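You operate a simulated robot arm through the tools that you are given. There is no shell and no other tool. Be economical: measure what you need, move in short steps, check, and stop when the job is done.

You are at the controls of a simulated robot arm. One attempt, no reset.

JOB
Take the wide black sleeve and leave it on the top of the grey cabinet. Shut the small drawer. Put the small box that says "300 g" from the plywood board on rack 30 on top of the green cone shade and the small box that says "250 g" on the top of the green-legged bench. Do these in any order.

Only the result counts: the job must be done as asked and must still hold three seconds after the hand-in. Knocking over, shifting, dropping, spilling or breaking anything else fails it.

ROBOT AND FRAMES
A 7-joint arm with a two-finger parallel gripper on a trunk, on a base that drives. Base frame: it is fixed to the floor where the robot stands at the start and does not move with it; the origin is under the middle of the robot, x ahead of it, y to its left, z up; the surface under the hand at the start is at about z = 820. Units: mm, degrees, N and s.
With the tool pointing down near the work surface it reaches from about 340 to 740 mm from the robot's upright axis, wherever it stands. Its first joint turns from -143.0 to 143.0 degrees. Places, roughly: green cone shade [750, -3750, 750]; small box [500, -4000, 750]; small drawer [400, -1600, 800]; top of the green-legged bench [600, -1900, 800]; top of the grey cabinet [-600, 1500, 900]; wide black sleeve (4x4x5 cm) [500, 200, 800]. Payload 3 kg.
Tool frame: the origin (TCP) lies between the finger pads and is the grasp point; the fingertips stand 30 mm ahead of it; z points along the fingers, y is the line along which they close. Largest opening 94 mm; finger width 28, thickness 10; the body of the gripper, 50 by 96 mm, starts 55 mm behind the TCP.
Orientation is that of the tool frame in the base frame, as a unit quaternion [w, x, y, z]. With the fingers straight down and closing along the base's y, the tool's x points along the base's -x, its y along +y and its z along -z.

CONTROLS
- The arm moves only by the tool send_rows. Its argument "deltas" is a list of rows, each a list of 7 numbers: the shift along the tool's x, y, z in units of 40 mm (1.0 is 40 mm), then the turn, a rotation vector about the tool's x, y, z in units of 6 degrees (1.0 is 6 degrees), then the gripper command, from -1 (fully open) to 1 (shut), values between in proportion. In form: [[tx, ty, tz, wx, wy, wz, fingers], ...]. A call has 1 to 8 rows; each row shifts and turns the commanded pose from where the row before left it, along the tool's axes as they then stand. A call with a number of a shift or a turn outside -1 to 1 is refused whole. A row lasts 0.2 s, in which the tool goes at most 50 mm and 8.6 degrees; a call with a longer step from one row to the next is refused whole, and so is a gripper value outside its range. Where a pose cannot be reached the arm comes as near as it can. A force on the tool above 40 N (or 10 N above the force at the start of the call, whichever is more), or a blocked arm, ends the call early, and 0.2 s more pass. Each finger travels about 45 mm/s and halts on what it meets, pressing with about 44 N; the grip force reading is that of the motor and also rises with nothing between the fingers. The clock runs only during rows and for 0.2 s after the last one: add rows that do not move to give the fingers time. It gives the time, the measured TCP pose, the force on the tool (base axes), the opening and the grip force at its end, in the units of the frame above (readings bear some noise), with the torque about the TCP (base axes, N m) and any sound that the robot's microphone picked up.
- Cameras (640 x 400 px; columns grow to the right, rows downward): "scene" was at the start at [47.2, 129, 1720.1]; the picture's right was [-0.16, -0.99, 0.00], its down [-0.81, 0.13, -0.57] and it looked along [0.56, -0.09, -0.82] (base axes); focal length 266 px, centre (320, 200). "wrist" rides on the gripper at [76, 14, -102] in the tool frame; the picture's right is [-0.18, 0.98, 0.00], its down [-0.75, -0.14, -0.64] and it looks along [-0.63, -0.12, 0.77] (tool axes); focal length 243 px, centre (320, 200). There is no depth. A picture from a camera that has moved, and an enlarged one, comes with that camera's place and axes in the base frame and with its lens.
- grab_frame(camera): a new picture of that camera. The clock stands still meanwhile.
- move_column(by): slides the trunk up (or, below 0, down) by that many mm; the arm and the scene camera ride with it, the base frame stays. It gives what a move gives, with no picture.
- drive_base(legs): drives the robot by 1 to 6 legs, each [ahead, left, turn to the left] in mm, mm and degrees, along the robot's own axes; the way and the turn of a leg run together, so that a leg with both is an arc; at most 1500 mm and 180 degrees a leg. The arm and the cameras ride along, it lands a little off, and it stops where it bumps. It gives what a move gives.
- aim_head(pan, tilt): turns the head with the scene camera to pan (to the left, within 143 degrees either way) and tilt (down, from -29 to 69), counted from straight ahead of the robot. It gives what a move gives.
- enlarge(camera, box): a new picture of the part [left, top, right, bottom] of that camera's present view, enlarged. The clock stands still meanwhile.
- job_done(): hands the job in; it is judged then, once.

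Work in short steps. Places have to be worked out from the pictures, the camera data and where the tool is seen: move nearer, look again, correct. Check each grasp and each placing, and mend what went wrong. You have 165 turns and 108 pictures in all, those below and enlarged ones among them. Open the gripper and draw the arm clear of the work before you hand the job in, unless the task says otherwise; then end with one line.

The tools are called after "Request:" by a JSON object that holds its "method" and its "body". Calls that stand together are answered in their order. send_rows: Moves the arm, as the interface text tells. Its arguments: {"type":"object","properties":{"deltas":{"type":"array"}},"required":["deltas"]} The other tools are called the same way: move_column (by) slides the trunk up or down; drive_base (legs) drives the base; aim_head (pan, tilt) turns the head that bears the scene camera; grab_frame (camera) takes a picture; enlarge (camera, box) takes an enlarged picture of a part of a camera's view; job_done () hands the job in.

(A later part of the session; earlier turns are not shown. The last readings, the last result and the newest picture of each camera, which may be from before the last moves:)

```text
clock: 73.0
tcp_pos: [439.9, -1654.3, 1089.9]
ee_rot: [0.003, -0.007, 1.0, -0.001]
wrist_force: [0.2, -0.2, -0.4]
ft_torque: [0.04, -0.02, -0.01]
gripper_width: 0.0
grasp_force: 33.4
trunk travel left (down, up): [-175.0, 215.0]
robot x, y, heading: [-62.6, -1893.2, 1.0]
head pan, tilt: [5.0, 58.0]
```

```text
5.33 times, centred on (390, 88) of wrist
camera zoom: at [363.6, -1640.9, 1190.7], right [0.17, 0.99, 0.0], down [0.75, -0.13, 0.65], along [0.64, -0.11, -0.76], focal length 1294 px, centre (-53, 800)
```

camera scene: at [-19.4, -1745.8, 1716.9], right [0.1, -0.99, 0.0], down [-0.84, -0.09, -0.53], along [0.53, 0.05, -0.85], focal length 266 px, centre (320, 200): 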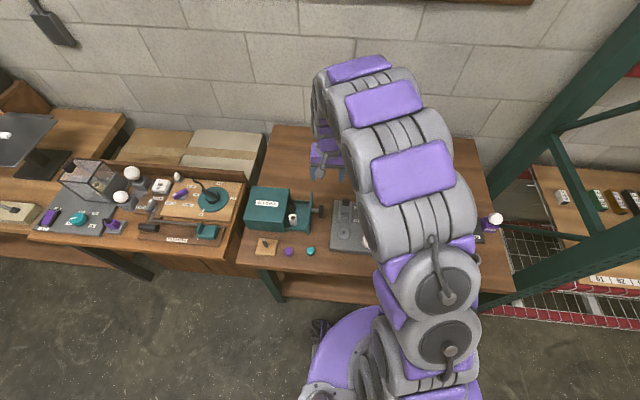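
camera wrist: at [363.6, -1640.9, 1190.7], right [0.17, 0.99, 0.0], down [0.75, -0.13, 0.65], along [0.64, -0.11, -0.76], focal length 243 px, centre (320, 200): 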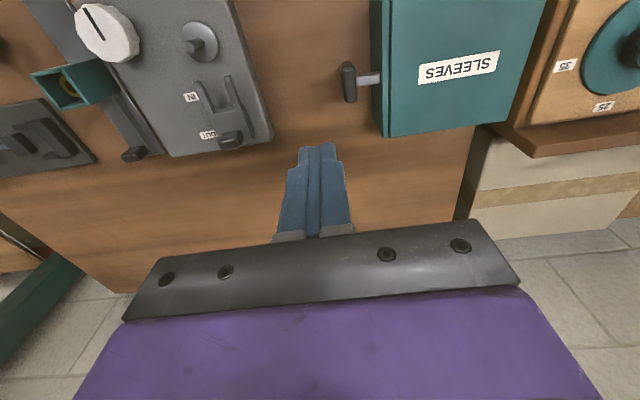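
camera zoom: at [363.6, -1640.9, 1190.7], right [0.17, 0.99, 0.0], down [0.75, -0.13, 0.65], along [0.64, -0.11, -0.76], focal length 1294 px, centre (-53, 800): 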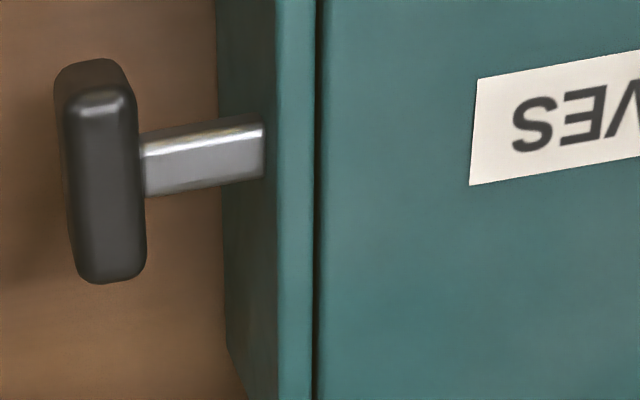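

The drawer is shut against its stop. Next I back off and drive along −y towards rack 30.

Request:
{"method": "drive_base", "body": {"legs": [[-400, 0, 0], [0, -1000, 0]]}}

Request:
{"method": "aim_head", "body": {"pan": -45, "tilt": 30}}

Request:
{"method": "grab_frame", "body": {"camera": "scene"}}

```text
clock: 80.4
tcp_pos: [50.6, -2649.2, 1087.7]
ee_rot: [0.003, -0.018, 1.0, -0.004]
wrist_force: [0.8, 0.4, -0.1]
ft_torque: [0.0, 0.02, 0.01]
gripper_width: 0.1
grasp_force: 33.0
trunk travel left (down, up): [-175.0, 215.0]
robot x, y, heading: [-446.5, -2902.8, 1.9]
head pan, tilt: [5.0, 58.0]
```

```text
clock: 81.5
tcp_pos: [48.5, -2651.8, 1090.7]
ee_rot: [0.002, -0.017, 1.0, -0.001]
wrist_force: [0.7, -0.5, 0.3]
ft_torque: [0.0, 0.01, -0.03]
gripper_width: 0.0
grasp_force: 33.0
trunk travel left (down, up): [-175.0, 215.0]
robot x, y, heading: [-447.0, -2902.8, 1.9]
head pan, tilt: [-45.0, 30.0]
```

```text
69 pictures are left
camera scene: at [-409.6, -2822.4, 1756.5], right [-0.68, -0.73, 0.0], down [-0.37, 0.34, -0.87], along [0.63, -0.59, -0.5], focal length 266 px, centre (320, 200)
```

scene: 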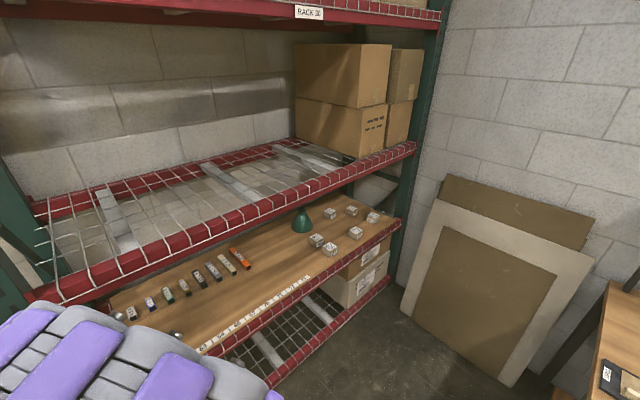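

The small boxes and cone shade stand on the plywood, under a wire shelf at about z≈1270. I'll zoom in on them.

Request:
{"method": "enlarge", "body": {"camera": "scene", "box": [280, 195, 408, 275]}}

```text
5.00 times, centred on (344, 235) of scene
camera zoom: at [-409.6, -2822.4, 1756.5], right [-0.68, -0.73, 0.0], down [-0.37, 0.34, -0.87], along [0.63, -0.59, -0.5], focal length 1332 px, centre (200, 25)
```

zoom: 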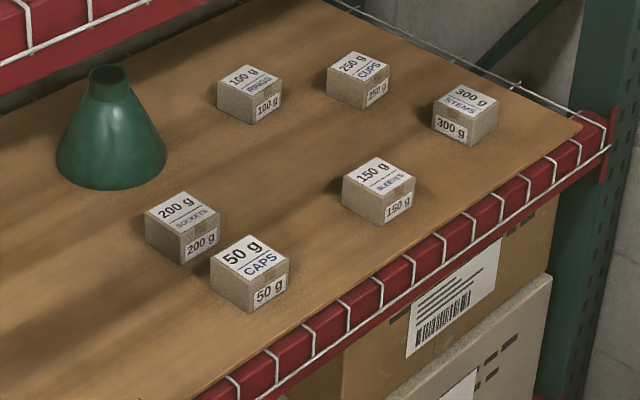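

Targets read: "300 g" at about (418, -4074) and "250 g" at about (569, -4035), with the cone near (680, -3690). I'll lower the trunk so I can work beneath the shelf, and drive opposite them while staying outside the rack.

Request:
{"method": "drive_base", "body": {"legs": [[0, -940, -2]]}}

Request:
{"method": "move_column", "body": {"by": -175}}

Request:
{"method": "aim_head", "body": {"pan": -5, "tilt": 38}}

Request:
{"method": "grab_frame", "body": {"camera": "scene"}}

```text
clock: 86.3
tcp_pos: [71.4, -3573.0, 1091.6]
ee_rot: [0.004, -0.002, 1.0, 0.001]
wrist_force: [-0.2, -0.4, 0.1]
ft_torque: [-0.01, 0.02, -0.04]
gripper_width: 0.1
grasp_force: 32.9
trunk travel left (down, up): [-175.0, 215.0]
robot x, y, heading: [-431.4, -3804.9, 0.1]
head pan, tilt: [-45.0, 30.0]
```

```text
clock: 88.2
tcp_pos: [70.3, -3577.5, 917.3]
ee_rot: [0.003, -0.003, 1.0, 0.004]
wrist_force: [0.0, -0.2, 0.4]
ft_torque: [0.05, 0.0, -0.03]
gripper_width: 0.1
grasp_force: 32.9
trunk travel left (down, up): [0.0, 390.0]
robot x, y, heading: [-428.4, -3801.0, 0.3]
head pan, tilt: [-45.0, 30.0]
```

```text
clock: 89.3
tcp_pos: [70.1, -3572.4, 917.2]
ee_rot: [0.004, -0.002, 1.0, 0.002]
wrist_force: [0.0, -0.5, 0.4]
ft_torque: [0.04, -0.03, -0.01]
gripper_width: 0.1
grasp_force: 33.3
trunk travel left (down, up): [0.0, 390.0]
robot x, y, heading: [-426.8, -3805.0, 0.2]
head pan, tilt: [-5.0, 38.0]
```

```text
67 pictures are left
camera scene: at [-369.2, -3662.3, 1568.7], right [-0.08, -1.0, 0.0], down [-0.62, 0.05, -0.79], along [0.78, -0.07, -0.62], focal length 266 px, centre (320, 200)
```

scene: 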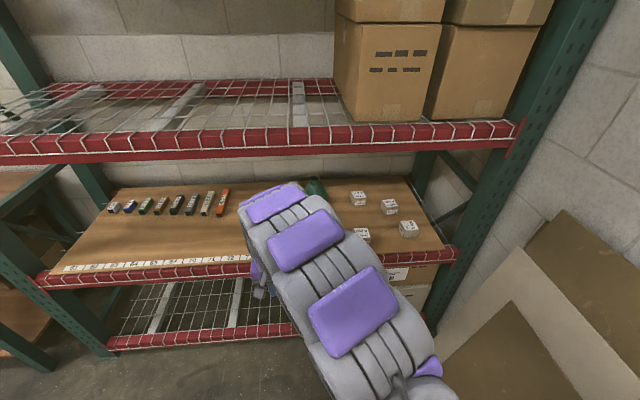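

I'll tilt the tool forward by about 48° with the TCP held in place, open the fingers, and see how the arm folds.

Request:
{"method": "send_rows", "body": {"deltas": [[0, 0, 0, 0, -1, 0, -1], [0, 0, 0, 0, -1, 0, -1], [0, 0, 0, 0, -1, 0, -1], [0, 0, 0, 0, -1, 0, -1], [0, 0, 0, 0, -1, 0, -1], [0, 0, 0, 0, -1, 0, -1], [0, 0, 0, 0, -1, 0, -1], [0, 0, 0, 0, -1, 0, -1]]}}

Request:
{"method": "grab_frame", "body": {"camera": "scene"}}

Request:
{"method": "grab_frame", "body": {"camera": "wrist"}}

```text
clock: 91.1
tcp_pos: [70.9, -3575.0, 916.5]
ee_rot: [0.41, 0.0, 0.912, 0.003]
wrist_force: [-0.7, -0.2, 0.2]
ft_torque: [0.03, 0.02, 0.01]
gripper_width: 94.0
grasp_force: 0.1
trunk travel left (down, up): [0.0, 390.0]
robot x, y, heading: [-429.9, -3800.9, 0.3]
head pan, tilt: [-5.0, 38.0]
```

```text
66 pictures are left
camera scene: at [-370.5, -3665.8, 1569.0], right [-0.08, -1.0, 0.0], down [-0.61, 0.05, -0.79], along [0.78, -0.07, -0.62], focal length 266 px, centre (320, 200)
```

scene: 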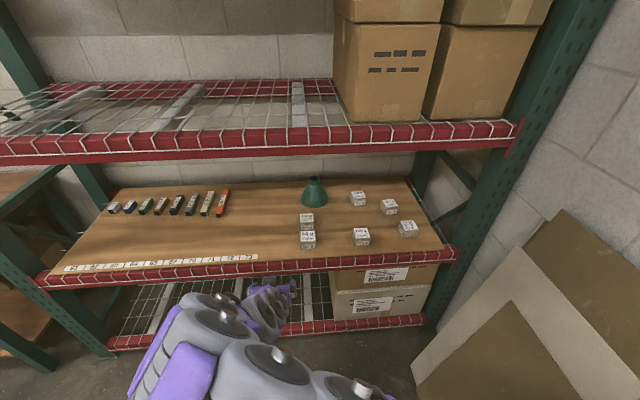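

```text
65 pictures are left
camera wrist: at [-56.5, -3561.5, 926.9], right [0.12, 0.98, 0.14], down [0.02, -0.15, 0.99], along [0.99, -0.11, -0.04], focal length 243 px, centre (320, 200)
```

wrist: 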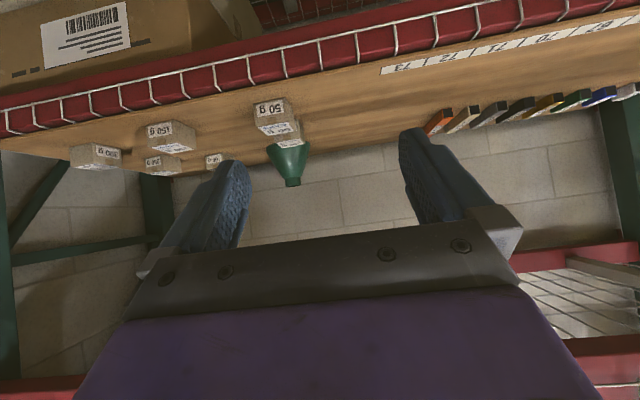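

The tilted pose folds the arm low, which is good. Triangulation puts the "300 g" box at about (462, -4145, 715), on a board at z≈688. I'll tilt a little more and swing the tool across to y≈-4100, still outside the rack.

Request:
{"method": "send_rows", "body": {"deltas": [[0, -0.5, 0, 0, -1, 0, -1], [0, -1, 0, 0, 0, 0, -1], [0, -1, 0, 0, 0, 0, -1], [0, -1, 0, 0, 0, 0, -1], [0, -1, 0, 0, 0, 0, -1], [0, -1, 0, 0, 0, 0, -1], [0, -1, 0, 0, 0, 0, -1]]}}

Request:
{"method": "send_rows", "body": {"deltas": [[0, -1, 0, 0, 0, 0, -1], [0, -1, 0, 0, 0, 0, -1], [0, -1, 0, 0, 0, 0, -1], [0, -1, 0, 0, 0, 0, -1], [0, -1, 0, 0, 0, 0, -1], [0, -1, 0, 0, 0, 0, -1], [0, 0, 0, 0, 0, 0, -1]]}}

Request:
{"method": "grab_frame", "body": {"camera": "scene"}}

Request:
{"method": "grab_frame", "body": {"camera": "wrist"}}

```text
clock: 92.7
tcp_pos: [131.9, -3746.5, 955.9]
ee_rot: [0.457, -0.001, 0.889, 0.002]
wrist_force: [0.3, 0.9, 0.9]
ft_torque: [0.02, -0.03, 0.0]
gripper_width: 94.1
grasp_force: 0.0
out of reach, approached as far as the arm can: row 2, 3, 4, 5, 6, 7
trunk travel left (down, up): [0.0, 390.0]
robot x, y, heading: [-433.3, -3801.8, 0.4]
head pan, tilt: [-5.0, 38.0]
```

```text
clock: 94.3
tcp_pos: [136.7, -3967.8, 954.3]
ee_rot: [0.457, -0.001, 0.89, 0.004]
wrist_force: [0.0, -0.3, -0.5]
ft_torque: [0.0, 0.02, 0.01]
gripper_width: 93.8
grasp_force: 0.2
out of reach, approached as far as the arm can: row 1
trunk travel left (down, up): [0.0, 390.0]
robot x, y, heading: [-427.1, -3797.3, 0.5]
head pan, tilt: [-5.0, 38.0]
```

```text
64 pictures are left
camera scene: at [-369.9, -3672.7, 1569.6], right [-0.08, -1.0, 0.0], down [-0.61, 0.05, -0.79], along [0.78, -0.06, -0.62], focal length 266 px, centre (320, 200)
```

scene: 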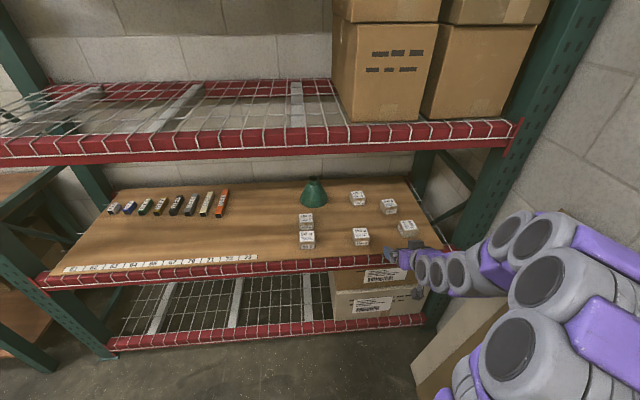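

```text
63 pictures are left
camera wrist: at [10.3, -3954.8, 952.3], right [0.1, 0.98, 0.16], down [-0.08, -0.15, 0.99], along [0.99, -0.11, 0.07], focal length 243 px, centre (320, 200)
```

wrist: 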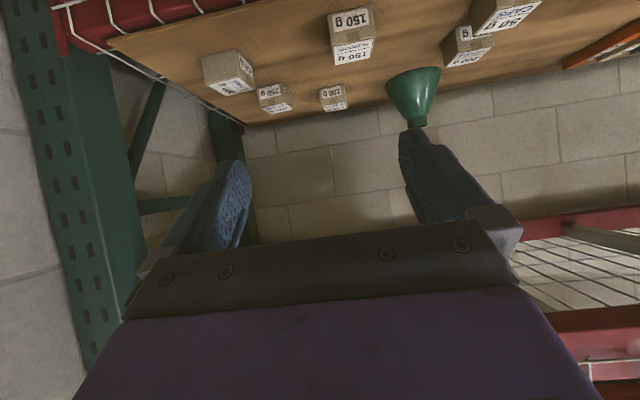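

The arm came round with its elbow raised on the right. I'll back the base off for space, then extend the tool lower and further out and look at the arm's shape again.

Request:
{"method": "drive_base", "body": {"legs": [[-220, 0, 0]]}}

Request:
{"method": "send_rows", "body": {"deltas": [[0.36, -0.54, 0.88, 0, 0, 0, -1], [0.36, -0.54, 0.88, 0, 0, 0, -1], [0.36, -0.54, 0.88, 0, 0, 0, -1], [0.36, -0.54, 0.88, 0, 0, 0, -1], [0.36, -0.54, 0.88, 0, 0, 0, -1], [0.36, -0.54, 0.88, 0, 0, 0, -1], [0, 0, 0, 0, 0, 0, -1]]}}

Request:
{"method": "aim_head", "body": {"pan": -25, "tilt": 45}}

Request:
{"method": "grab_frame", "body": {"camera": "scene"}}

```text
clock: 95.6
tcp_pos: [52.5, -3970.2, 957.5]
ee_rot: [0.46, -0.004, 0.888, 0.013]
wrist_force: [0.5, -0.4, 0.0]
ft_torque: [0.02, -0.02, 0.08]
gripper_width: 93.9
grasp_force: 0.0
trunk travel left (down, up): [0.0, 390.0]
robot x, y, heading: [-514.7, -3802.2, 1.2]
head pan, tilt: [-5.0, 38.0]
stopped in leg 1: the robot was blocked; the commanded pose is now the measured one
```

```text
clock: 97.2
tcp_pos: [178.1, -4089.2, 763.4]
ee_rot: [0.458, -0.006, 0.889, 0.012]
wrist_force: [0.1, -0.8, 0.0]
ft_torque: [0.0, 0.02, -0.01]
gripper_width: 93.9
grasp_force: 0.1
trunk travel left (down, up): [0.0, 390.0]
robot x, y, heading: [-512.4, -3804.2, 1.5]
head pan, tilt: [-5.0, 38.0]
```

```text
clock: 98.0
tcp_pos: [178.2, -4090.6, 764.4]
ee_rot: [0.459, -0.006, 0.888, 0.011]
wrist_force: [-0.5, -0.1, -0.8]
ft_torque: [0.03, 0.02, 0.05]
gripper_width: 94.5
grasp_force: 0.0
trunk travel left (down, up): [0.0, 390.0]
robot x, y, heading: [-514.9, -3803.0, 1.3]
head pan, tilt: [-25.0, 45.0]
```

```text
62 pictures are left
camera scene: at [-464.4, -3682.4, 1559.5], right [-0.4, -0.92, 0.01], down [-0.65, 0.28, -0.71], along [0.64, -0.29, -0.71], focal length 266 px, centre (320, 200)
```

scene: 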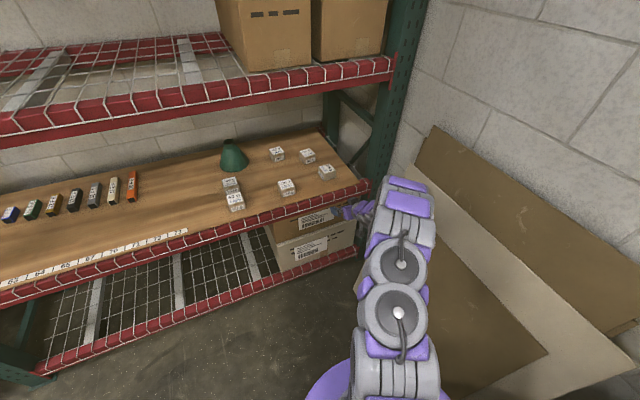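

The base was blocked while backing, so I'll look behind to see what is there.

Request:
{"method": "aim_head", "body": {"pan": -143, "tilt": 40}}

Request:
{"method": "grab_frame", "body": {"camera": "scene"}}

Request:
{"method": "aim_head", "body": {"pan": 143, "tilt": 50}}

Request:
{"method": "grab_frame", "body": {"camera": "scene"}}

```text
clock: 100.0
tcp_pos: [178.9, -4089.9, 764.5]
ee_rot: [0.459, -0.006, 0.888, 0.011]
wrist_force: [-0.4, 0.2, 0.1]
ft_torque: [0.0, -0.02, -0.01]
gripper_width: 93.7
grasp_force: 0.1
trunk travel left (down, up): [0.0, 390.0]
robot x, y, heading: [-512.6, -3807.2, 0.9]
head pan, tilt: [-143.0, 40.0]
```

```text
61 pictures are left
camera scene: at [-605.7, -3703.0, 1567.6], right [-0.62, 0.79, 0.0], down [0.5, 0.39, -0.77], along [-0.6, -0.48, -0.64], focal length 266 px, centre (320, 200)
```

scene: 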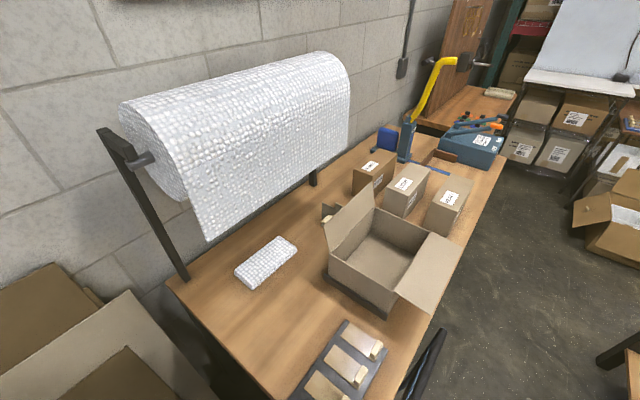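

```text
clock: 103.9
tcp_pos: [177.4, -4088.4, 764.8]
ee_rot: [0.459, -0.006, 0.888, 0.012]
wrist_force: [0.1, -0.3, 0.5]
ft_torque: [-0.01, 0.03, -0.02]
gripper_width: 94.0
grasp_force: 0.0
trunk travel left (down, up): [0.0, 390.0]
robot x, y, heading: [-511.9, -3800.3, 1.1]
head pan, tilt: [143.0, 50.0]
```

```text
60 pictures are left
camera scene: at [-601.4, -3605.9, 1552.8], right [0.59, 0.81, -0.01], down [0.62, -0.45, -0.64], along [-0.52, 0.37, -0.77], focal length 266 px, centre (320, 200)
```

scene: 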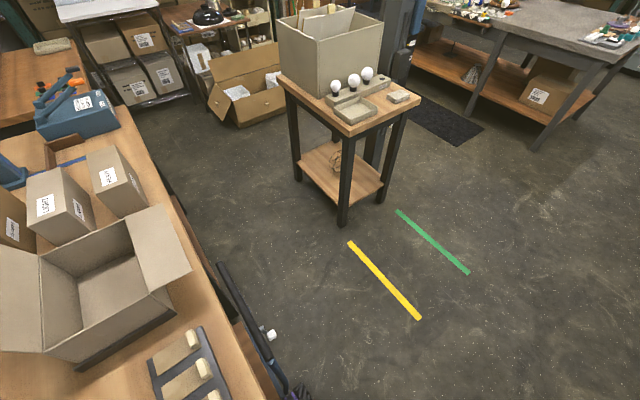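

A packing bench stands behind me and nothing looks disturbed. Consistent estimates put the "300 g" box at (466, -4140, 715). I'll shift sideways to it, drive forward part way and look.

Request:
{"method": "send_rows", "body": {"deltas": [[0, -0.65, 0, 0, 0, 0, -1], [0, -0.65, 0, 0, 0, 0, -1], [0, 0, 0, 0, 0, 0, -1]]}}

Request:
{"method": "drive_base", "body": {"legs": [[120, 0, -1]]}}

Request:
{"method": "aim_head", "body": {"pan": -20, "tilt": 42}}

Request:
{"method": "grab_frame", "body": {"camera": "wrist"}}

Request:
{"method": "grab_frame", "body": {"camera": "scene"}}

```text
clock: 104.9
tcp_pos: [180.2, -4103.8, 751.8]
ee_rot: [0.451, -0.027, 0.891, 0.038]
wrist_force: [0.0, -0.5, -0.9]
ft_torque: [0.03, -0.06, 0.02]
gripper_width: 94.2
grasp_force: 0.0
trunk travel left (down, up): [0.0, 390.0]
robot x, y, heading: [-512.5, -3808.0, 2.3]
head pan, tilt: [143.0, 50.0]
stopped in row 3: the arm was blocked; the commanded pose is now the measured one
```

```text
clock: 105.9
tcp_pos: [282.4, -4088.8, 729.1]
ee_rot: [0.447, -0.053, 0.889, 0.079]
wrist_force: [0.3, -0.2, -0.8]
ft_torque: [0.02, -0.03, 0.03]
gripper_width: 94.0
grasp_force: 0.1
trunk travel left (down, up): [0.0, 390.0]
robot x, y, heading: [-439.2, -3793.7, 3.7]
head pan, tilt: [143.0, 50.0]
stopped in leg 1: the robot was blocked; the commanded pose is now the measured one
```

```text
clock: 108.4
tcp_pos: [282.1, -4088.9, 727.5]
ee_rot: [0.449, -0.052, 0.888, 0.08]
wrist_force: [0.0, -1.1, -1.1]
ft_torque: [0.05, -0.01, 0.05]
gripper_width: 94.0
grasp_force: 0.0
trunk travel left (down, up): [0.0, 390.0]
robot x, y, heading: [-436.3, -3794.4, 4.5]
head pan, tilt: [-20.0, 42.0]
```

```text
59 pictures are left
camera wrist: at [154.9, -4095.1, 726.7], right [-0.05, 0.97, 0.24], down [-0.04, -0.24, 0.97], along [1.0, 0.04, 0.05], focal length 243 px, centre (320, 200)
```

wrist: 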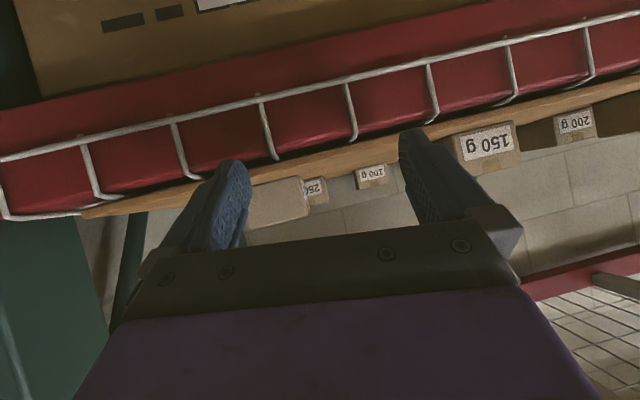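

```text
58 pictures are left
camera scene: at [-389.6, -3611.7, 1557.0], right [-0.27, -0.96, 0.04], down [-0.65, 0.15, -0.75], along [0.71, -0.23, -0.66], focal length 266 px, centre (320, 200)
```

scene: 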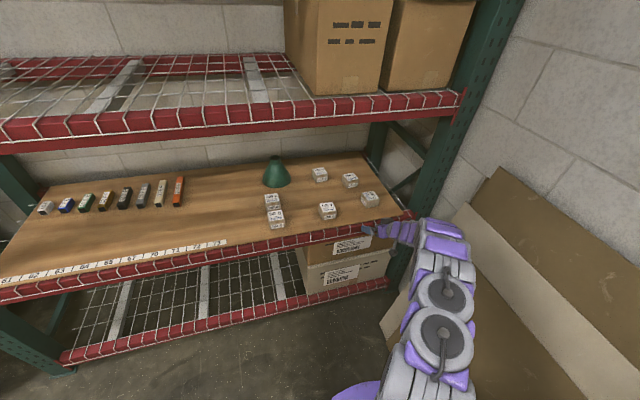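

The arm is pressing on something upstream of the wrist, since the base has yawed and leaned slightly. Before moving again I'll look right and down to find the contact.

Request:
{"method": "aim_head", "body": {"pan": -55, "tilt": 62}}

Request:
{"method": "grab_frame", "body": {"camera": "scene"}}

```text
clock: 109.5
tcp_pos: [283.8, -4087.2, 726.8]
ee_rot: [0.448, -0.052, 0.889, 0.08]
wrist_force: [-0.4, -0.5, 0.2]
ft_torque: [0.04, 0.02, 0.05]
gripper_width: 94.0
grasp_force: 0.0
trunk travel left (down, up): [0.0, 390.0]
robot x, y, heading: [-435.1, -3794.3, 4.5]
head pan, tilt: [-55.0, 62.0]
```

```text
57 pictures are left
camera scene: at [-428.0, -3639.5, 1532.4], right [-0.77, -0.63, 0.03], down [-0.56, 0.66, -0.5], along [0.3, -0.4, -0.87], focal length 266 px, centre (320, 200)
```

scene: 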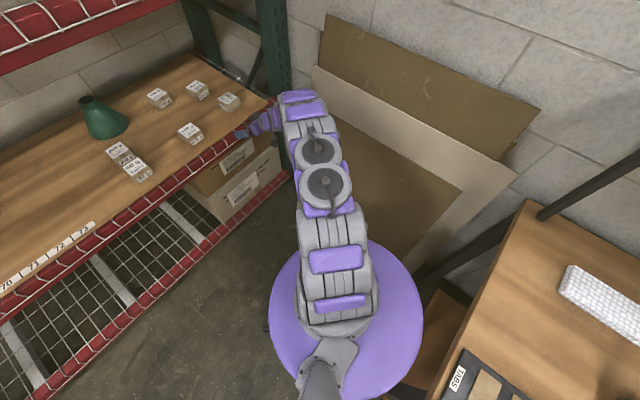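

The base is close to the leaning panels and the bench leg on its right. I'll raise the trunk to clear the board edge, then move the base left, away from them.

Request:
{"method": "move_column", "body": {"by": 60}}

Request:
{"method": "drive_base", "body": {"legs": [[0, 120, 0]]}}

Request:
{"method": "grab_frame", "body": {"camera": "scene"}}

```text
clock: 110.5
tcp_pos: [283.2, -4086.8, 787.3]
ee_rot: [0.448, -0.055, 0.889, 0.084]
wrist_force: [-0.3, 0.3, -0.9]
ft_torque: [-0.04, 0.04, 0.01]
gripper_width: 94.0
grasp_force: 0.0
trunk travel left (down, up): [-60.0, 330.0]
robot x, y, heading: [-435.1, -3797.2, 4.1]
head pan, tilt: [-55.0, 62.0]
```

```text
clock: 111.7
tcp_pos: [270.9, -4035.1, 775.2]
ee_rot: [0.455, -0.027, 0.886, 0.088]
wrist_force: [-2.0, -0.6, 0.1]
ft_torque: [0.02, -0.08, 0.04]
gripper_width: 93.6
grasp_force: 0.0
trunk travel left (down, up): [-60.0, 330.0]
robot x, y, heading: [-445.8, -3685.9, 3.3]
head pan, tilt: [-55.0, 62.0]
```

```text
56 pictures are left
camera scene: at [-433.7, -3641.4, 1599.2], right [-0.79, -0.62, -0.01], down [-0.55, 0.71, -0.45], along [0.29, -0.34, -0.89], focal length 266 px, centre (320, 200)
```

scene: 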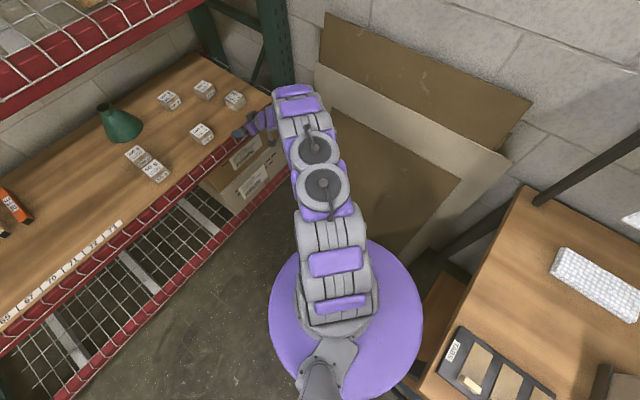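

I'll let things settle and re-read the pose from a straight-ahead view.

Request:
{"method": "aim_head", "body": {"pan": -15, "tilt": 45}}

Request:
{"method": "grab_frame", "body": {"camera": "scene"}}

```text
clock: 112.8
tcp_pos: [266.8, -3997.6, 792.7]
ee_rot: [0.455, -0.036, 0.887, 0.07]
wrist_force: [0.4, -0.5, 0.7]
ft_torque: [0.0, 0.14, 0.02]
gripper_width: 94.0
grasp_force: 0.0
trunk travel left (down, up): [-60.0, 330.0]
robot x, y, heading: [-445.9, -3676.0, 3.4]
head pan, tilt: [-15.0, 45.0]
```

```text
55 pictures are left
camera scene: at [-397.7, -3549.8, 1618.5], right [-0.2, -0.98, 0.01], down [-0.69, 0.14, -0.71], along [0.69, -0.15, -0.71], focal length 266 px, centre (320, 200)
```

scene: 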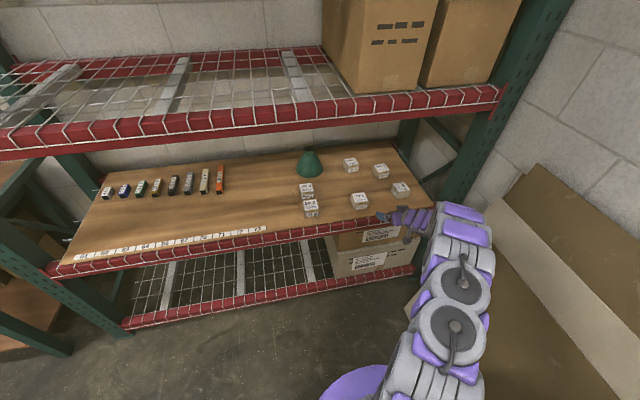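

The base is level again and the boxes are undisturbed. I'll zoom in on the boxes to get their orientation and refine their positions.

Request:
{"method": "enlarge", "body": {"camera": "scene", "box": [288, 140, 432, 230]}}

```text
4.44 times, centred on (360, 185) of scene
camera zoom: at [-397.7, -3549.8, 1618.5], right [-0.2, -0.98, 0.01], down [-0.69, 0.14, -0.71], along [0.69, -0.15, -0.71], focal length 1184 px, centre (142, 267)
```

zoom: 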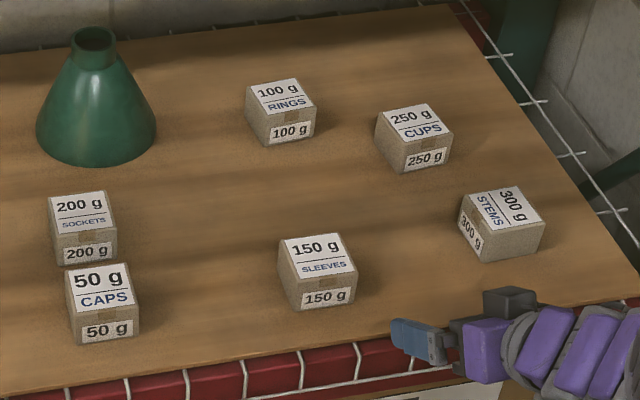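

The "300 g" box is square to the axes, centred at about (465, -4142) with its top at z≈745. The "250 g" box is near (624, -4099), yawed about 10°, and the cone is near (735, -3738). I'll square the base up, then level the tool and draw it back and across.

Request:
{"method": "drive_base", "body": {"legs": [[0, 20, -3.4]]}}

Request:
{"method": "send_rows", "body": {"deltas": [[0.2, -0.4, -0.4, 0.5, 0, -0.16, -1], [0.2, -0.4, -0.4, 0.5, 0, -0.16, -1], [0.3, -0.4, -0.5, 0, 0, 0, -1], [0.3, -0.4, -0.5, 0, 0, 0, -1], [0.3, -0.4, -0.5, 0, 0, 0, -1], [0, 0, 0, 0, 0, 0, -1]]}}

```text
clock: 113.6
tcp_pos: [244.9, -4030.3, 790.0]
ee_rot: [0.458, -0.008, 0.887, 0.059]
wrist_force: [0.4, -0.3, -0.8]
ft_torque: [0.0, 0.0, 0.0]
gripper_width: 94.1
grasp_force: 0.0
trunk travel left (down, up): [-60.0, 330.0]
robot x, y, heading: [-439.4, -3661.0, 0.0]
head pan, tilt: [-15.0, 45.0]
```

```text
clock: 115.0
tcp_pos: [142.5, -4113.5, 798.8]
ee_rot: [0.46, 0.001, 0.888, 0.006]
wrist_force: [4.5, 14.2, -2.7]
ft_torque: [-0.57, 0.1, -0.41]
gripper_width: 86.3
grasp_force: 0.1
trunk travel left (down, up): [-60.0, 330.0]
robot x, y, heading: [-444.7, -3659.8, -0.2]
head pan, tilt: [-15.0, 45.0]
```

A finger is touching something on the −y side at 14 N, so I back off at once.

Request:
{"method": "send_rows", "body": {"deltas": [[0, 0.6, 0, 0, 0, 0, -1], [0, 0.6, 0, 0, 0, 0, -1], [0, 0, 0, 0, 0, 0, -1]]}}

Request:
{"method": "grab_frame", "body": {"camera": "wrist"}}

Request:
{"method": "grab_frame", "body": {"camera": "scene"}}

```text
clock: 115.8
tcp_pos: [141.3, -4063.8, 796.4]
ee_rot: [0.459, 0.001, 0.888, 0.006]
wrist_force: [-0.6, 0.1, 0.0]
ft_torque: [0.01, 0.02, 0.01]
gripper_width: 93.9
grasp_force: 0.0
trunk travel left (down, up): [-60.0, 330.0]
robot x, y, heading: [-441.9, -3660.4, 0.1]
head pan, tilt: [-15.0, 45.0]
```

```text
53 pictures are left
camera wrist: at [15.2, -4051.2, 793.6], right [0.1, 0.98, 0.16], down [-0.09, -0.15, 0.98], along [0.99, -0.12, 0.07], focal length 243 px, centre (320, 200)
```

wrist: 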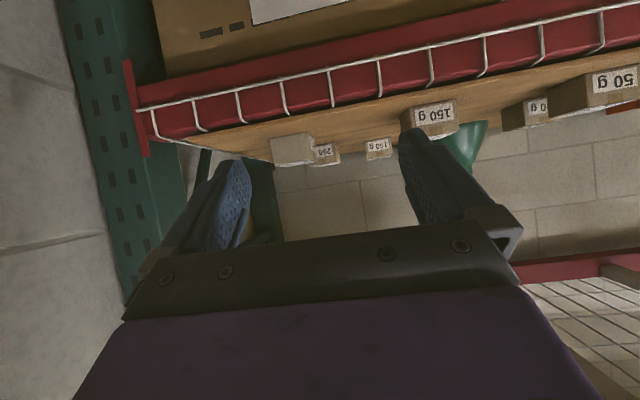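

```text
52 pictures are left
camera scene: at [-391.0, -3541.5, 1619.0], right [-0.26, -0.97, 0.0], down [-0.68, 0.18, -0.71], along [0.68, -0.18, -0.71], focal length 266 px, centre (320, 200)
```

scene: 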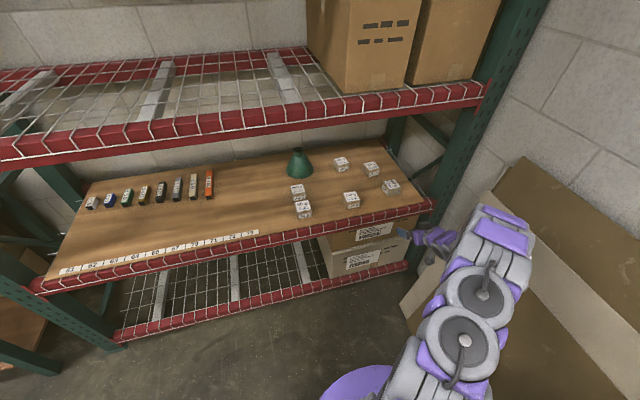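

The panels reach x≈170 at y≈-4165, so the straight approach is too tight. Instead I'll yaw the tool to point towards −y, so the hand comes over the board and grips the box across x. I'll move away from the panels first, then rotate.

Request:
{"method": "send_rows", "body": {"deltas": [[0, 1, 0, 0, 0, 0, -1], [0, 1, 0, 0, 0, 0, -1], [0, 1, 0, 0, 0, 0, -1], [0, 0, 0, 0.81, 0, 0.58, -1], [0, 0, 0, 0.81, 0, 0.58, -1], [0, 0, 0, 0.81, 0, 0.58, -1], [0, 0, 0, 0.81, 0, 0.58, -1], [0, 0, 0, 0.81, 0, 0.58, -1]]}}

Request:
{"method": "send_rows", "body": {"deltas": [[0, 0, 0, 0.81, 0, 0.58, -1], [0, 0, 0, 0.81, 0, 0.58, -1], [0, 0, 0, 0.81, 0, 0.58, -1], [0, 0, 0, 0.81, 0, 0.58, -1], [0, 0, 0, 0.81, 0, 0.58, -1], [0, 0, 0, 0.81, 0, 0.58, -1], [0, 0, 0, 0.81, 0, 0.58, -1], [0, 0, 0, 0.81, 0, 0.58, -1]]}}

Request:
{"method": "grab_frame", "body": {"camera": "scene"}}

```text
clock: 117.6
tcp_pos: [140.9, -3948.1, 797.9]
ee_rot: [0.442, 0.232, 0.86, -0.111]
wrist_force: [-1.1, 0.1, -0.1]
ft_torque: [0.02, 0.0, -0.04]
gripper_width: 93.8
grasp_force: 0.0
trunk travel left (down, up): [-60.0, 330.0]
robot x, y, heading: [-446.6, -3661.8, -0.1]
head pan, tilt: [-15.0, 45.0]
```

```text
clock: 119.4
tcp_pos: [141.0, -3947.2, 798.7]
ee_rot: [0.353, 0.56, 0.695, -0.28]
wrist_force: [1.1, 0.1, 0.0]
ft_torque: [0.0, -0.01, 0.02]
gripper_width: 94.0
grasp_force: 0.0
trunk travel left (down, up): [-60.0, 330.0]
robot x, y, heading: [-446.5, -3661.3, -0.2]
head pan, tilt: [-15.0, 45.0]
```

```text
51 pictures are left
camera scene: at [-389.6, -3543.0, 1619.0], right [-0.26, -0.97, 0.0], down [-0.68, 0.18, -0.71], along [0.68, -0.18, -0.71], focal length 266 px, centre (320, 200)
```

scene: 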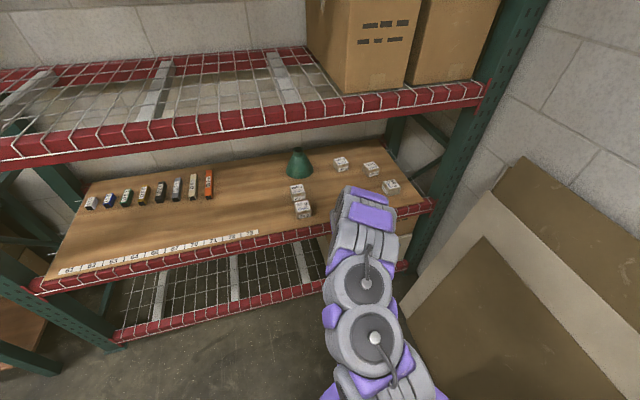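

The tool is at yaw −78° and the arm is compact. I'll finish the yaw, raise 40 mm, then drive in part way and check for contact.

Request:
{"method": "send_rows", "body": {"deltas": [[0, 0, 0, 0.81, 0, 0.58, -1], [0, 0, 0, 0.81, 0, 0.58, -1], [-0.81, 0, -0.59, 0, 0, 0, -1], [0, 0, 0, 0, 0, 0, -1]]}}

Request:
{"method": "drive_base", "body": {"legs": [[170, 0, 0]]}}

Request:
{"method": "grab_frame", "body": {"camera": "scene"}}

```text
clock: 120.4
tcp_pos: [140.8, -3948.2, 837.9]
ee_rot: [0.323, 0.628, 0.634, -0.315]
wrist_force: [-0.1, -0.2, 0.2]
ft_torque: [0.01, 0.02, 0.01]
gripper_width: 94.1
grasp_force: 0.1
trunk travel left (down, up): [-60.0, 330.0]
robot x, y, heading: [-440.8, -3658.6, -0.1]
head pan, tilt: [-15.0, 45.0]
```

```text
clock: 121.9
tcp_pos: [307.9, -3952.0, 837.3]
ee_rot: [0.321, 0.63, 0.632, -0.316]
wrist_force: [0.5, 0.5, 0.0]
ft_torque: [-0.03, 0.01, 0.05]
gripper_width: 93.8
grasp_force: 0.1
trunk travel left (down, up): [-60.0, 330.0]
robot x, y, heading: [-278.6, -3660.0, -0.3]
head pan, tilt: [-15.0, 45.0]
```

```text
50 pictures are left
camera scene: at [-219.7, -3544.5, 1619.0], right [-0.27, -0.96, 0.0], down [-0.68, 0.19, -0.7], along [0.68, -0.19, -0.71], focal length 266 px, centre (320, 200)
```

scene: 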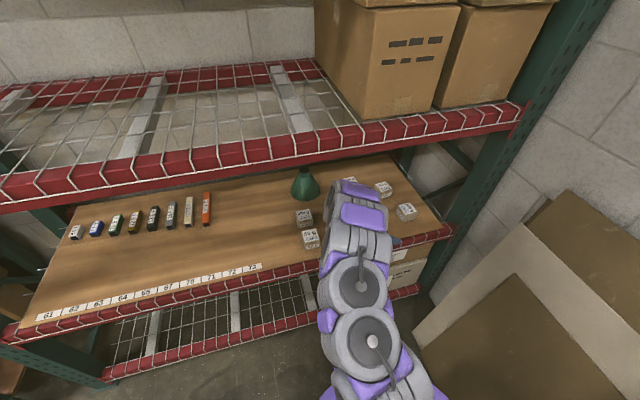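

No contact. I'll lower the trunk to give the elbow more room under the beam, raise the hand by about as much, and drive the rest in.

Request:
{"method": "move_column", "body": {"by": -60}}

Request:
{"method": "send_rows", "body": {"deltas": [[-0.6, 0, -0.44, 0, 0, 0, -1], [-0.6, 0, -0.44, 0, 0, 0, -1], [0, 0, 0, 0, 0, 0, -1]]}}

Request:
{"method": "drive_base", "body": {"legs": [[90, 0, 0]]}}

Request:
{"method": "aim_head", "body": {"pan": -10, "tilt": 50}}

Request:
{"method": "grab_frame", "body": {"camera": "scene"}}

Request:
{"method": "grab_frame", "body": {"camera": "wrist"}}

```text
clock: 122.9
tcp_pos: [306.4, -3952.7, 778.8]
ee_rot: [0.322, 0.631, 0.632, -0.315]
wrist_force: [0.0, 0.5, 0.7]
ft_torque: [-0.01, 0.0, -0.01]
gripper_width: 94.3
grasp_force: 0.0
trunk travel left (down, up): [0.0, 390.0]
robot x, y, heading: [-277.2, -3662.0, -0.4]
head pan, tilt: [-15.0, 45.0]
```

```text
clock: 123.7
tcp_pos: [307.5, -3953.8, 837.8]
ee_rot: [0.322, 0.631, 0.632, -0.315]
wrist_force: [0.3, -0.7, -0.6]
ft_torque: [0.01, 0.0, -0.04]
gripper_width: 93.9
grasp_force: 0.1
trunk travel left (down, up): [0.0, 390.0]
robot x, y, heading: [-274.1, -3658.5, -0.1]
head pan, tilt: [-15.0, 45.0]
```

```text
clock: 124.8
tcp_pos: [396.5, -3953.4, 837.6]
ee_rot: [0.322, 0.63, 0.633, -0.316]
wrist_force: [-0.1, 0.4, -0.3]
ft_torque: [-0.03, -0.01, -0.02]
gripper_width: 94.0
grasp_force: 0.1
trunk travel left (down, up): [0.0, 390.0]
robot x, y, heading: [-188.6, -3663.3, -0.2]
head pan, tilt: [-15.0, 45.0]
```

```text
clock: 125.4
tcp_pos: [393.9, -3953.5, 837.1]
ee_rot: [0.322, 0.631, 0.632, -0.315]
wrist_force: [0.4, -0.8, -0.2]
ft_torque: [0.01, 0.0, -0.01]
gripper_width: 94.1
grasp_force: 0.0
trunk travel left (down, up): [0.0, 390.0]
robot x, y, heading: [-190.9, -3660.9, -0.0]
head pan, tilt: [-10.0, 50.0]
```

```text
49 pictures are left
camera scene: at [-136.1, -3537.4, 1552.2], right [-0.18, -0.98, 0.0], down [-0.76, 0.14, -0.64], along [0.63, -0.11, -0.77], focal length 266 px, centre (320, 200)
```

scene: 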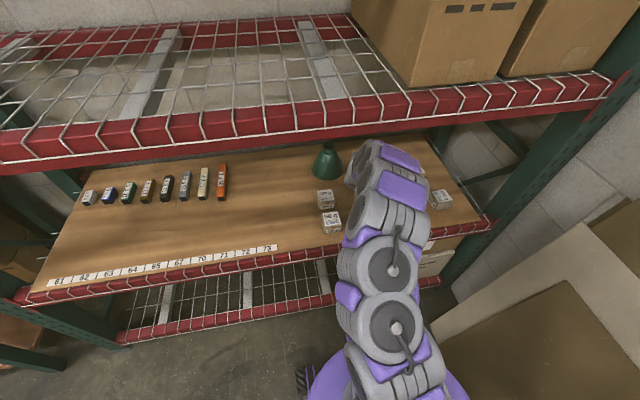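

```text
48 pictures are left
camera wrist: at [407.7, -3825.1, 837.3], right [0.98, -0.1, 0.16], down [-0.15, 0.07, 0.99], along [-0.11, -0.99, 0.05], focal length 243 px, centre (320, 200)
```

wrist: 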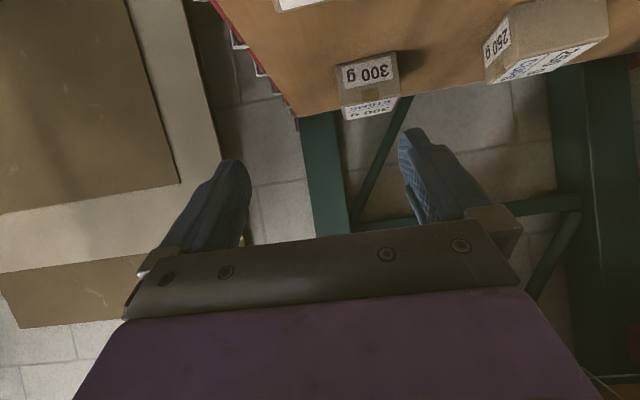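

I have a clear view of the "300 g" box: its front face is at y≈-4110, its centre at x≈452, and it spans z≈701–750. I'll drive 58 mm further, then move the hand towards it above box height.

Request:
{"method": "drive_base", "body": {"legs": [[58, 0, 0]]}}

Request:
{"method": "send_rows", "body": {"deltas": [[-0.59, 0, 0.81, 0, 0, 0, -1], [-0.59, 0, 0.81, 0, 0, 0, -1], [-0.59, 0, 0.81, 0, 0, 0, -1], [0, 0, 0, 0, 0, 0, -1]]}}

Request:
{"method": "grab_frame", "body": {"camera": "wrist"}}

Request:
{"method": "grab_frame", "body": {"camera": "scene"}}

```text
clock: 126.4
tcp_pos: [423.1, -3957.3, 831.6]
ee_rot: [0.316, 0.633, 0.632, -0.316]
wrist_force: [-0.2, 0.3, -0.4]
ft_torque: [0.01, 0.02, 0.02]
gripper_width: 93.6
grasp_force: 0.1
trunk travel left (down, up): [0.0, 390.0]
robot x, y, heading: [-150.5, -3661.4, -0.2]
head pan, tilt: [-10.0, 50.0]
stopped in leg 1: the robot was blocked; the commanded pose is now the measured one
```

```text
clock: 127.4
tcp_pos: [435.6, -4063.2, 828.7]
ee_rot: [0.316, 0.628, 0.634, -0.322]
wrist_force: [1.4, 0.0, -0.6]
ft_torque: [0.0, 0.04, -0.06]
gripper_width: 93.8
grasp_force: 0.1
trunk travel left (down, up): [0.0, 390.0]
robot x, y, heading: [-146.8, -3660.4, -0.2]
head pan, tilt: [-10.0, 50.0]
```

```text
47 pictures are left
camera wrist: at [449.6, -3934.9, 825.9], right [0.98, -0.11, 0.14], down [-0.13, 0.07, 0.99], along [-0.11, -0.99, 0.06], focal length 243 px, centre (320, 200)
```

wrist: 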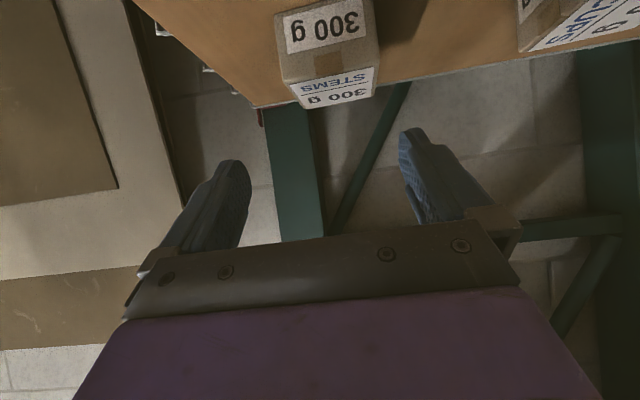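

```text
46 pictures are left
camera scene: at [-95.2, -3526.7, 1551.6], right [-0.18, -0.98, 0.01], down [-0.76, 0.13, -0.64], along [0.63, -0.12, -0.77], focal length 266 px, centre (320, 200)
```

scene: 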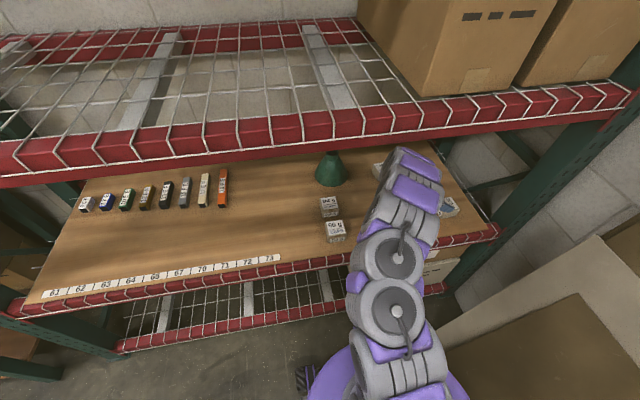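

The base stopped at x≈-150 because the forearm touched the upper beam lightly. I'll back off 12 mm and do the rest with the arm. The box is centred at (452, -4138).

Request:
{"method": "drive_base", "body": {"legs": [[-14, 0, 0]]}}

Request:
{"method": "send_rows", "body": {"deltas": [[-0.41, 0.35, 0.57, 0, 0, 0, -1], [-0.41, 0.35, 0.57, 0, 0, 0, -1], [0, 0, 0, 0, 0, 0, -1]]}}

Request:
{"method": "grab_frame", "body": {"camera": "wrist"}}

```text
clock: 128.1
tcp_pos: [421.2, -4064.9, 826.2]
ee_rot: [0.314, 0.629, 0.634, -0.322]
wrist_force: [0.4, 1.5, 0.6]
ft_torque: [0.03, 0.04, -0.06]
gripper_width: 94.1
grasp_force: 0.0
trunk travel left (down, up): [0.0, 390.0]
robot x, y, heading: [-162.1, -3660.0, -0.4]
head pan, tilt: [-10.0, 50.0]
```

```text
clock: 128.9
tcp_pos: [450.3, -4121.9, 824.7]
ee_rot: [0.315, 0.63, 0.634, -0.32]
wrist_force: [0.9, 0.0, -0.4]
ft_torque: [0.0, 0.03, -0.02]
gripper_width: 94.0
grasp_force: 0.1
trunk travel left (down, up): [0.0, 390.0]
robot x, y, heading: [-159.4, -3662.9, -0.1]
head pan, tilt: [-10.0, 50.0]
```

```text
45 pictures are left
camera wrist: at [464.2, -3994.1, 823.4], right [0.98, -0.11, 0.14], down [-0.13, 0.07, 0.99], along [-0.11, -0.99, 0.05], focal length 243 px, centre (320, 200)
```

wrist: 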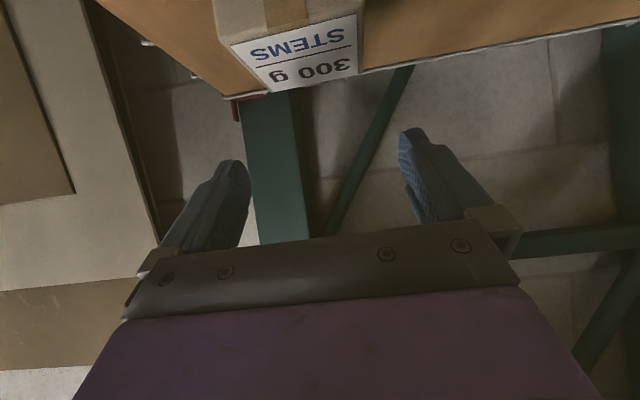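

I'm aligned over the box. I'll lower 85 mm so the fingers straddle it.

Request:
{"method": "send_rows", "body": {"deltas": [[0.55, 0, 0.48, 0, 0, 0, -1], [0.55, 0, 0.48, 0, 0, 0, -1], [0.5, 0, 0.42, 0, 0, 0, -1], [0, 0, 0, 0, 0, 0, -1]]}}

Request:
{"method": "grab_frame", "body": {"camera": "wrist"}}

```text
clock: 129.9
tcp_pos: [447.9, -4131.2, 738.4]
ee_rot: [0.315, 0.63, 0.634, -0.319]
wrist_force: [0.2, 0.6, -1.1]
ft_torque: [0.02, 0.03, 0.01]
gripper_width: 93.9
grasp_force: 0.0
trunk travel left (down, up): [0.0, 390.0]
robot x, y, heading: [-162.1, -3661.4, -0.2]
head pan, tilt: [-10.0, 50.0]
```

```text
44 pictures are left
camera wrist: at [462.0, -4002.7, 738.4], right [0.98, -0.11, 0.14], down [-0.13, 0.06, 0.99], along [-0.12, -0.99, 0.05], focal length 243 px, centre (320, 200)
```

wrist: 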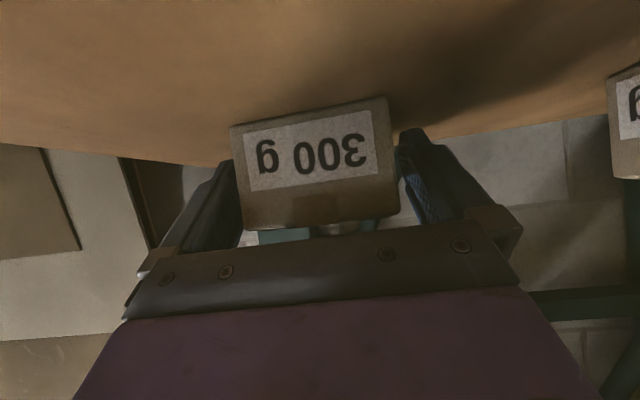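

The box is between the fingers, so I close on it.

Request:
{"method": "send_rows", "body": {"deltas": [[0, 0, 0, 0, 0, 0, 0.1], [0, 0, 0, 0, 0, 0, 0.3], [0, 0, 0, 0, 0, 0, 0.3], [0, 0, 0, 0, 0, 0, 0.5], [0, 0, 0, 0, 0, 0, 0.5]]}}

Request:
{"method": "send_rows", "body": {"deltas": [[-0.4, 0, -0.29, 0, 0, 0, 0.6], [-0.8, 0, -0.58, 0, 0, 0, 0.6], [-0.8, 0, -0.58, 0, 0, 0, 0.6], [0, 0, 0, 0, 0, 0, 0.6]]}}

Request:
{"method": "grab_frame", "body": {"camera": "wrist"}}

```text
clock: 131.1
tcp_pos: [446.6, -4131.8, 738.9]
ee_rot: [0.314, 0.63, 0.634, -0.32]
wrist_force: [0.6, -1.2, 0.1]
ft_torque: [-0.01, -0.12, -0.01]
gripper_width: 70.2
grasp_force: 44.6
trunk travel left (down, up): [0.0, 390.0]
robot x, y, heading: [-160.3, -3667.0, -0.5]
head pan, tilt: [-10.0, 50.0]
```

```text
clock: 132.1
tcp_pos: [449.7, -4132.6, 839.7]
ee_rot: [0.315, 0.629, 0.634, -0.32]
wrist_force: [0.3, 0.3, -3.3]
ft_torque: [0.0, -0.04, 0.04]
gripper_width: 70.1
grasp_force: 43.9
trunk travel left (down, up): [0.0, 390.0]
robot x, y, heading: [-161.0, -3663.1, -0.3]
head pan, tilt: [-10.0, 50.0]
```

```text
43 pictures are left
camera wrist: at [464.0, -4004.4, 839.1], right [0.98, -0.11, 0.14], down [-0.13, 0.06, 0.99], along [-0.12, -0.99, 0.05], focal length 243 px, centre (320, 200)
```

wrist: 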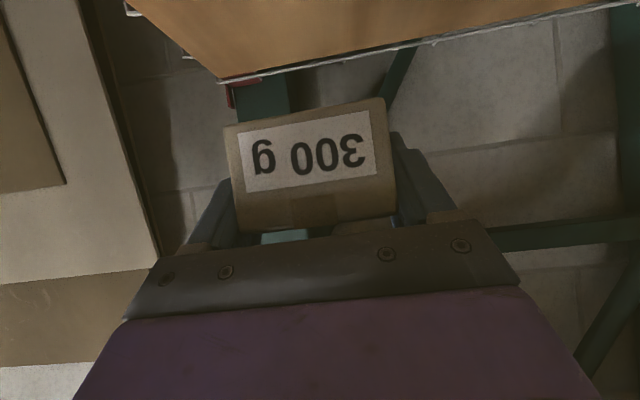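

The "300 g" box is held: 70 mm wide, about 3.3 N. I'll draw back to +y above the other boxes, then drive out of the rack.

Request:
{"method": "send_rows", "body": {"deltas": [[0.59, 0, -0.81, 0, 0, 0, 0.6], [0.59, 0, -0.81, 0, 0, 0, 0.6], [0.59, 0, -0.81, 0, 0, 0, 0.6], [0.59, 0, -0.81, 0, 0, 0, 0.6], [0.3, 0, -0.4, 0, 0, 0, 0.6], [0, 0, 0, 0, 0, 0, 0.6]]}}

Request:
{"method": "drive_base", "body": {"legs": [[-300, 0, 0]]}}

Request:
{"method": "send_rows", "body": {"deltas": [[0, 0, 0, -0.81, 0, -0.58, 0.6], [0, 0, 0, -0.81, 0, -0.58, 0.6], [0, 0, 0, -0.81, 0, -0.58, 0.6], [0, 0, 0, -0.81, 0, -0.58, 0.6], [0, 0, 0, -0.81, 0, -0.58, 0.6], [0, 0, 0, -0.81, 0, -0.58, 0.6], [0, 0, 0, -0.81, 0, -0.58, 0.6], [0, 0, 0, -0.81, 0, -0.58, 0.6]]}}

Request:
{"method": "send_rows", "body": {"deltas": [[0, 0, 0, -0.81, 0, -0.58, 0.6], [0, 0, 0, -0.81, 0, -0.58, 0.6], [0, 0, 0, -0.81, 0, -0.58, 0.6], [0, 0, 0, -0.81, 0, -0.58, 0.6], [0, 0, 0, -0.81, 0, -0.58, 0.6], [0, 0, 0, -0.81, 0, -0.58, 0.6], [0, 0, 0, -0.81, 0, -0.58, 0.6], [0, 0, 0, 0, 0, 0, 0.6]]}}

```text
clock: 133.7
tcp_pos: [382.5, -3979.1, 809.0]
ee_rot: [0.289, 0.627, 0.617, -0.377]
wrist_force: [-0.4, -1.9, -2.8]
ft_torque: [0.07, -0.04, 0.0]
gripper_width: 69.6
grasp_force: 44.2
trunk travel left (down, up): [0.0, 390.0]
robot x, y, heading: [-167.4, -3673.6, -1.4]
head pan, tilt: [-10.0, 50.0]
stopped in row 6: the arm was blocked; the commanded pose is now the measured one
```

```text
clock: 134.5
tcp_pos: [363.6, -3805.0, 880.4]
ee_rot: [0.362, 0.596, 0.582, -0.418]
wrist_force: [1.6, -1.5, -7.2]
ft_torque: [-0.09, 0.04, -0.07]
gripper_width: 69.8
grasp_force: 43.9
trunk travel left (down, up): [0.0, 390.0]
robot x, y, heading: [-176.6, -3655.6, -1.4]
head pan, tilt: [-10.0, 50.0]
stopped in leg 1: the robot was blocked; the commanded pose is now the measured one
```

```text
clock: 136.5
tcp_pos: [358.5, -3864.2, 874.9]
ee_rot: [0.422, 0.302, 0.815, -0.26]
wrist_force: [-0.8, -0.2, -3.0]
ft_torque: [0.01, 0.02, 0.03]
gripper_width: 70.3
grasp_force: 44.0
trunk travel left (down, up): [0.0, 390.0]
robot x, y, heading: [-176.9, -3673.9, -1.4]
head pan, tilt: [-10.0, 50.0]
stopped in row 8: the arm was blocked; the commanded pose is now the measured one
```

```text
clock: 138.3
tcp_pos: [360.5, -3850.0, 876.7]
ee_rot: [0.429, -0.012, 0.898, -0.099]
wrist_force: [-0.1, 0.3, -4.0]
ft_torque: [0.01, -0.03, -0.04]
gripper_width: 70.1
grasp_force: 43.9
trunk travel left (down, up): [0.0, 390.0]
robot x, y, heading: [-174.8, -3664.7, -1.0]
head pan, tilt: [-10.0, 50.0]
```

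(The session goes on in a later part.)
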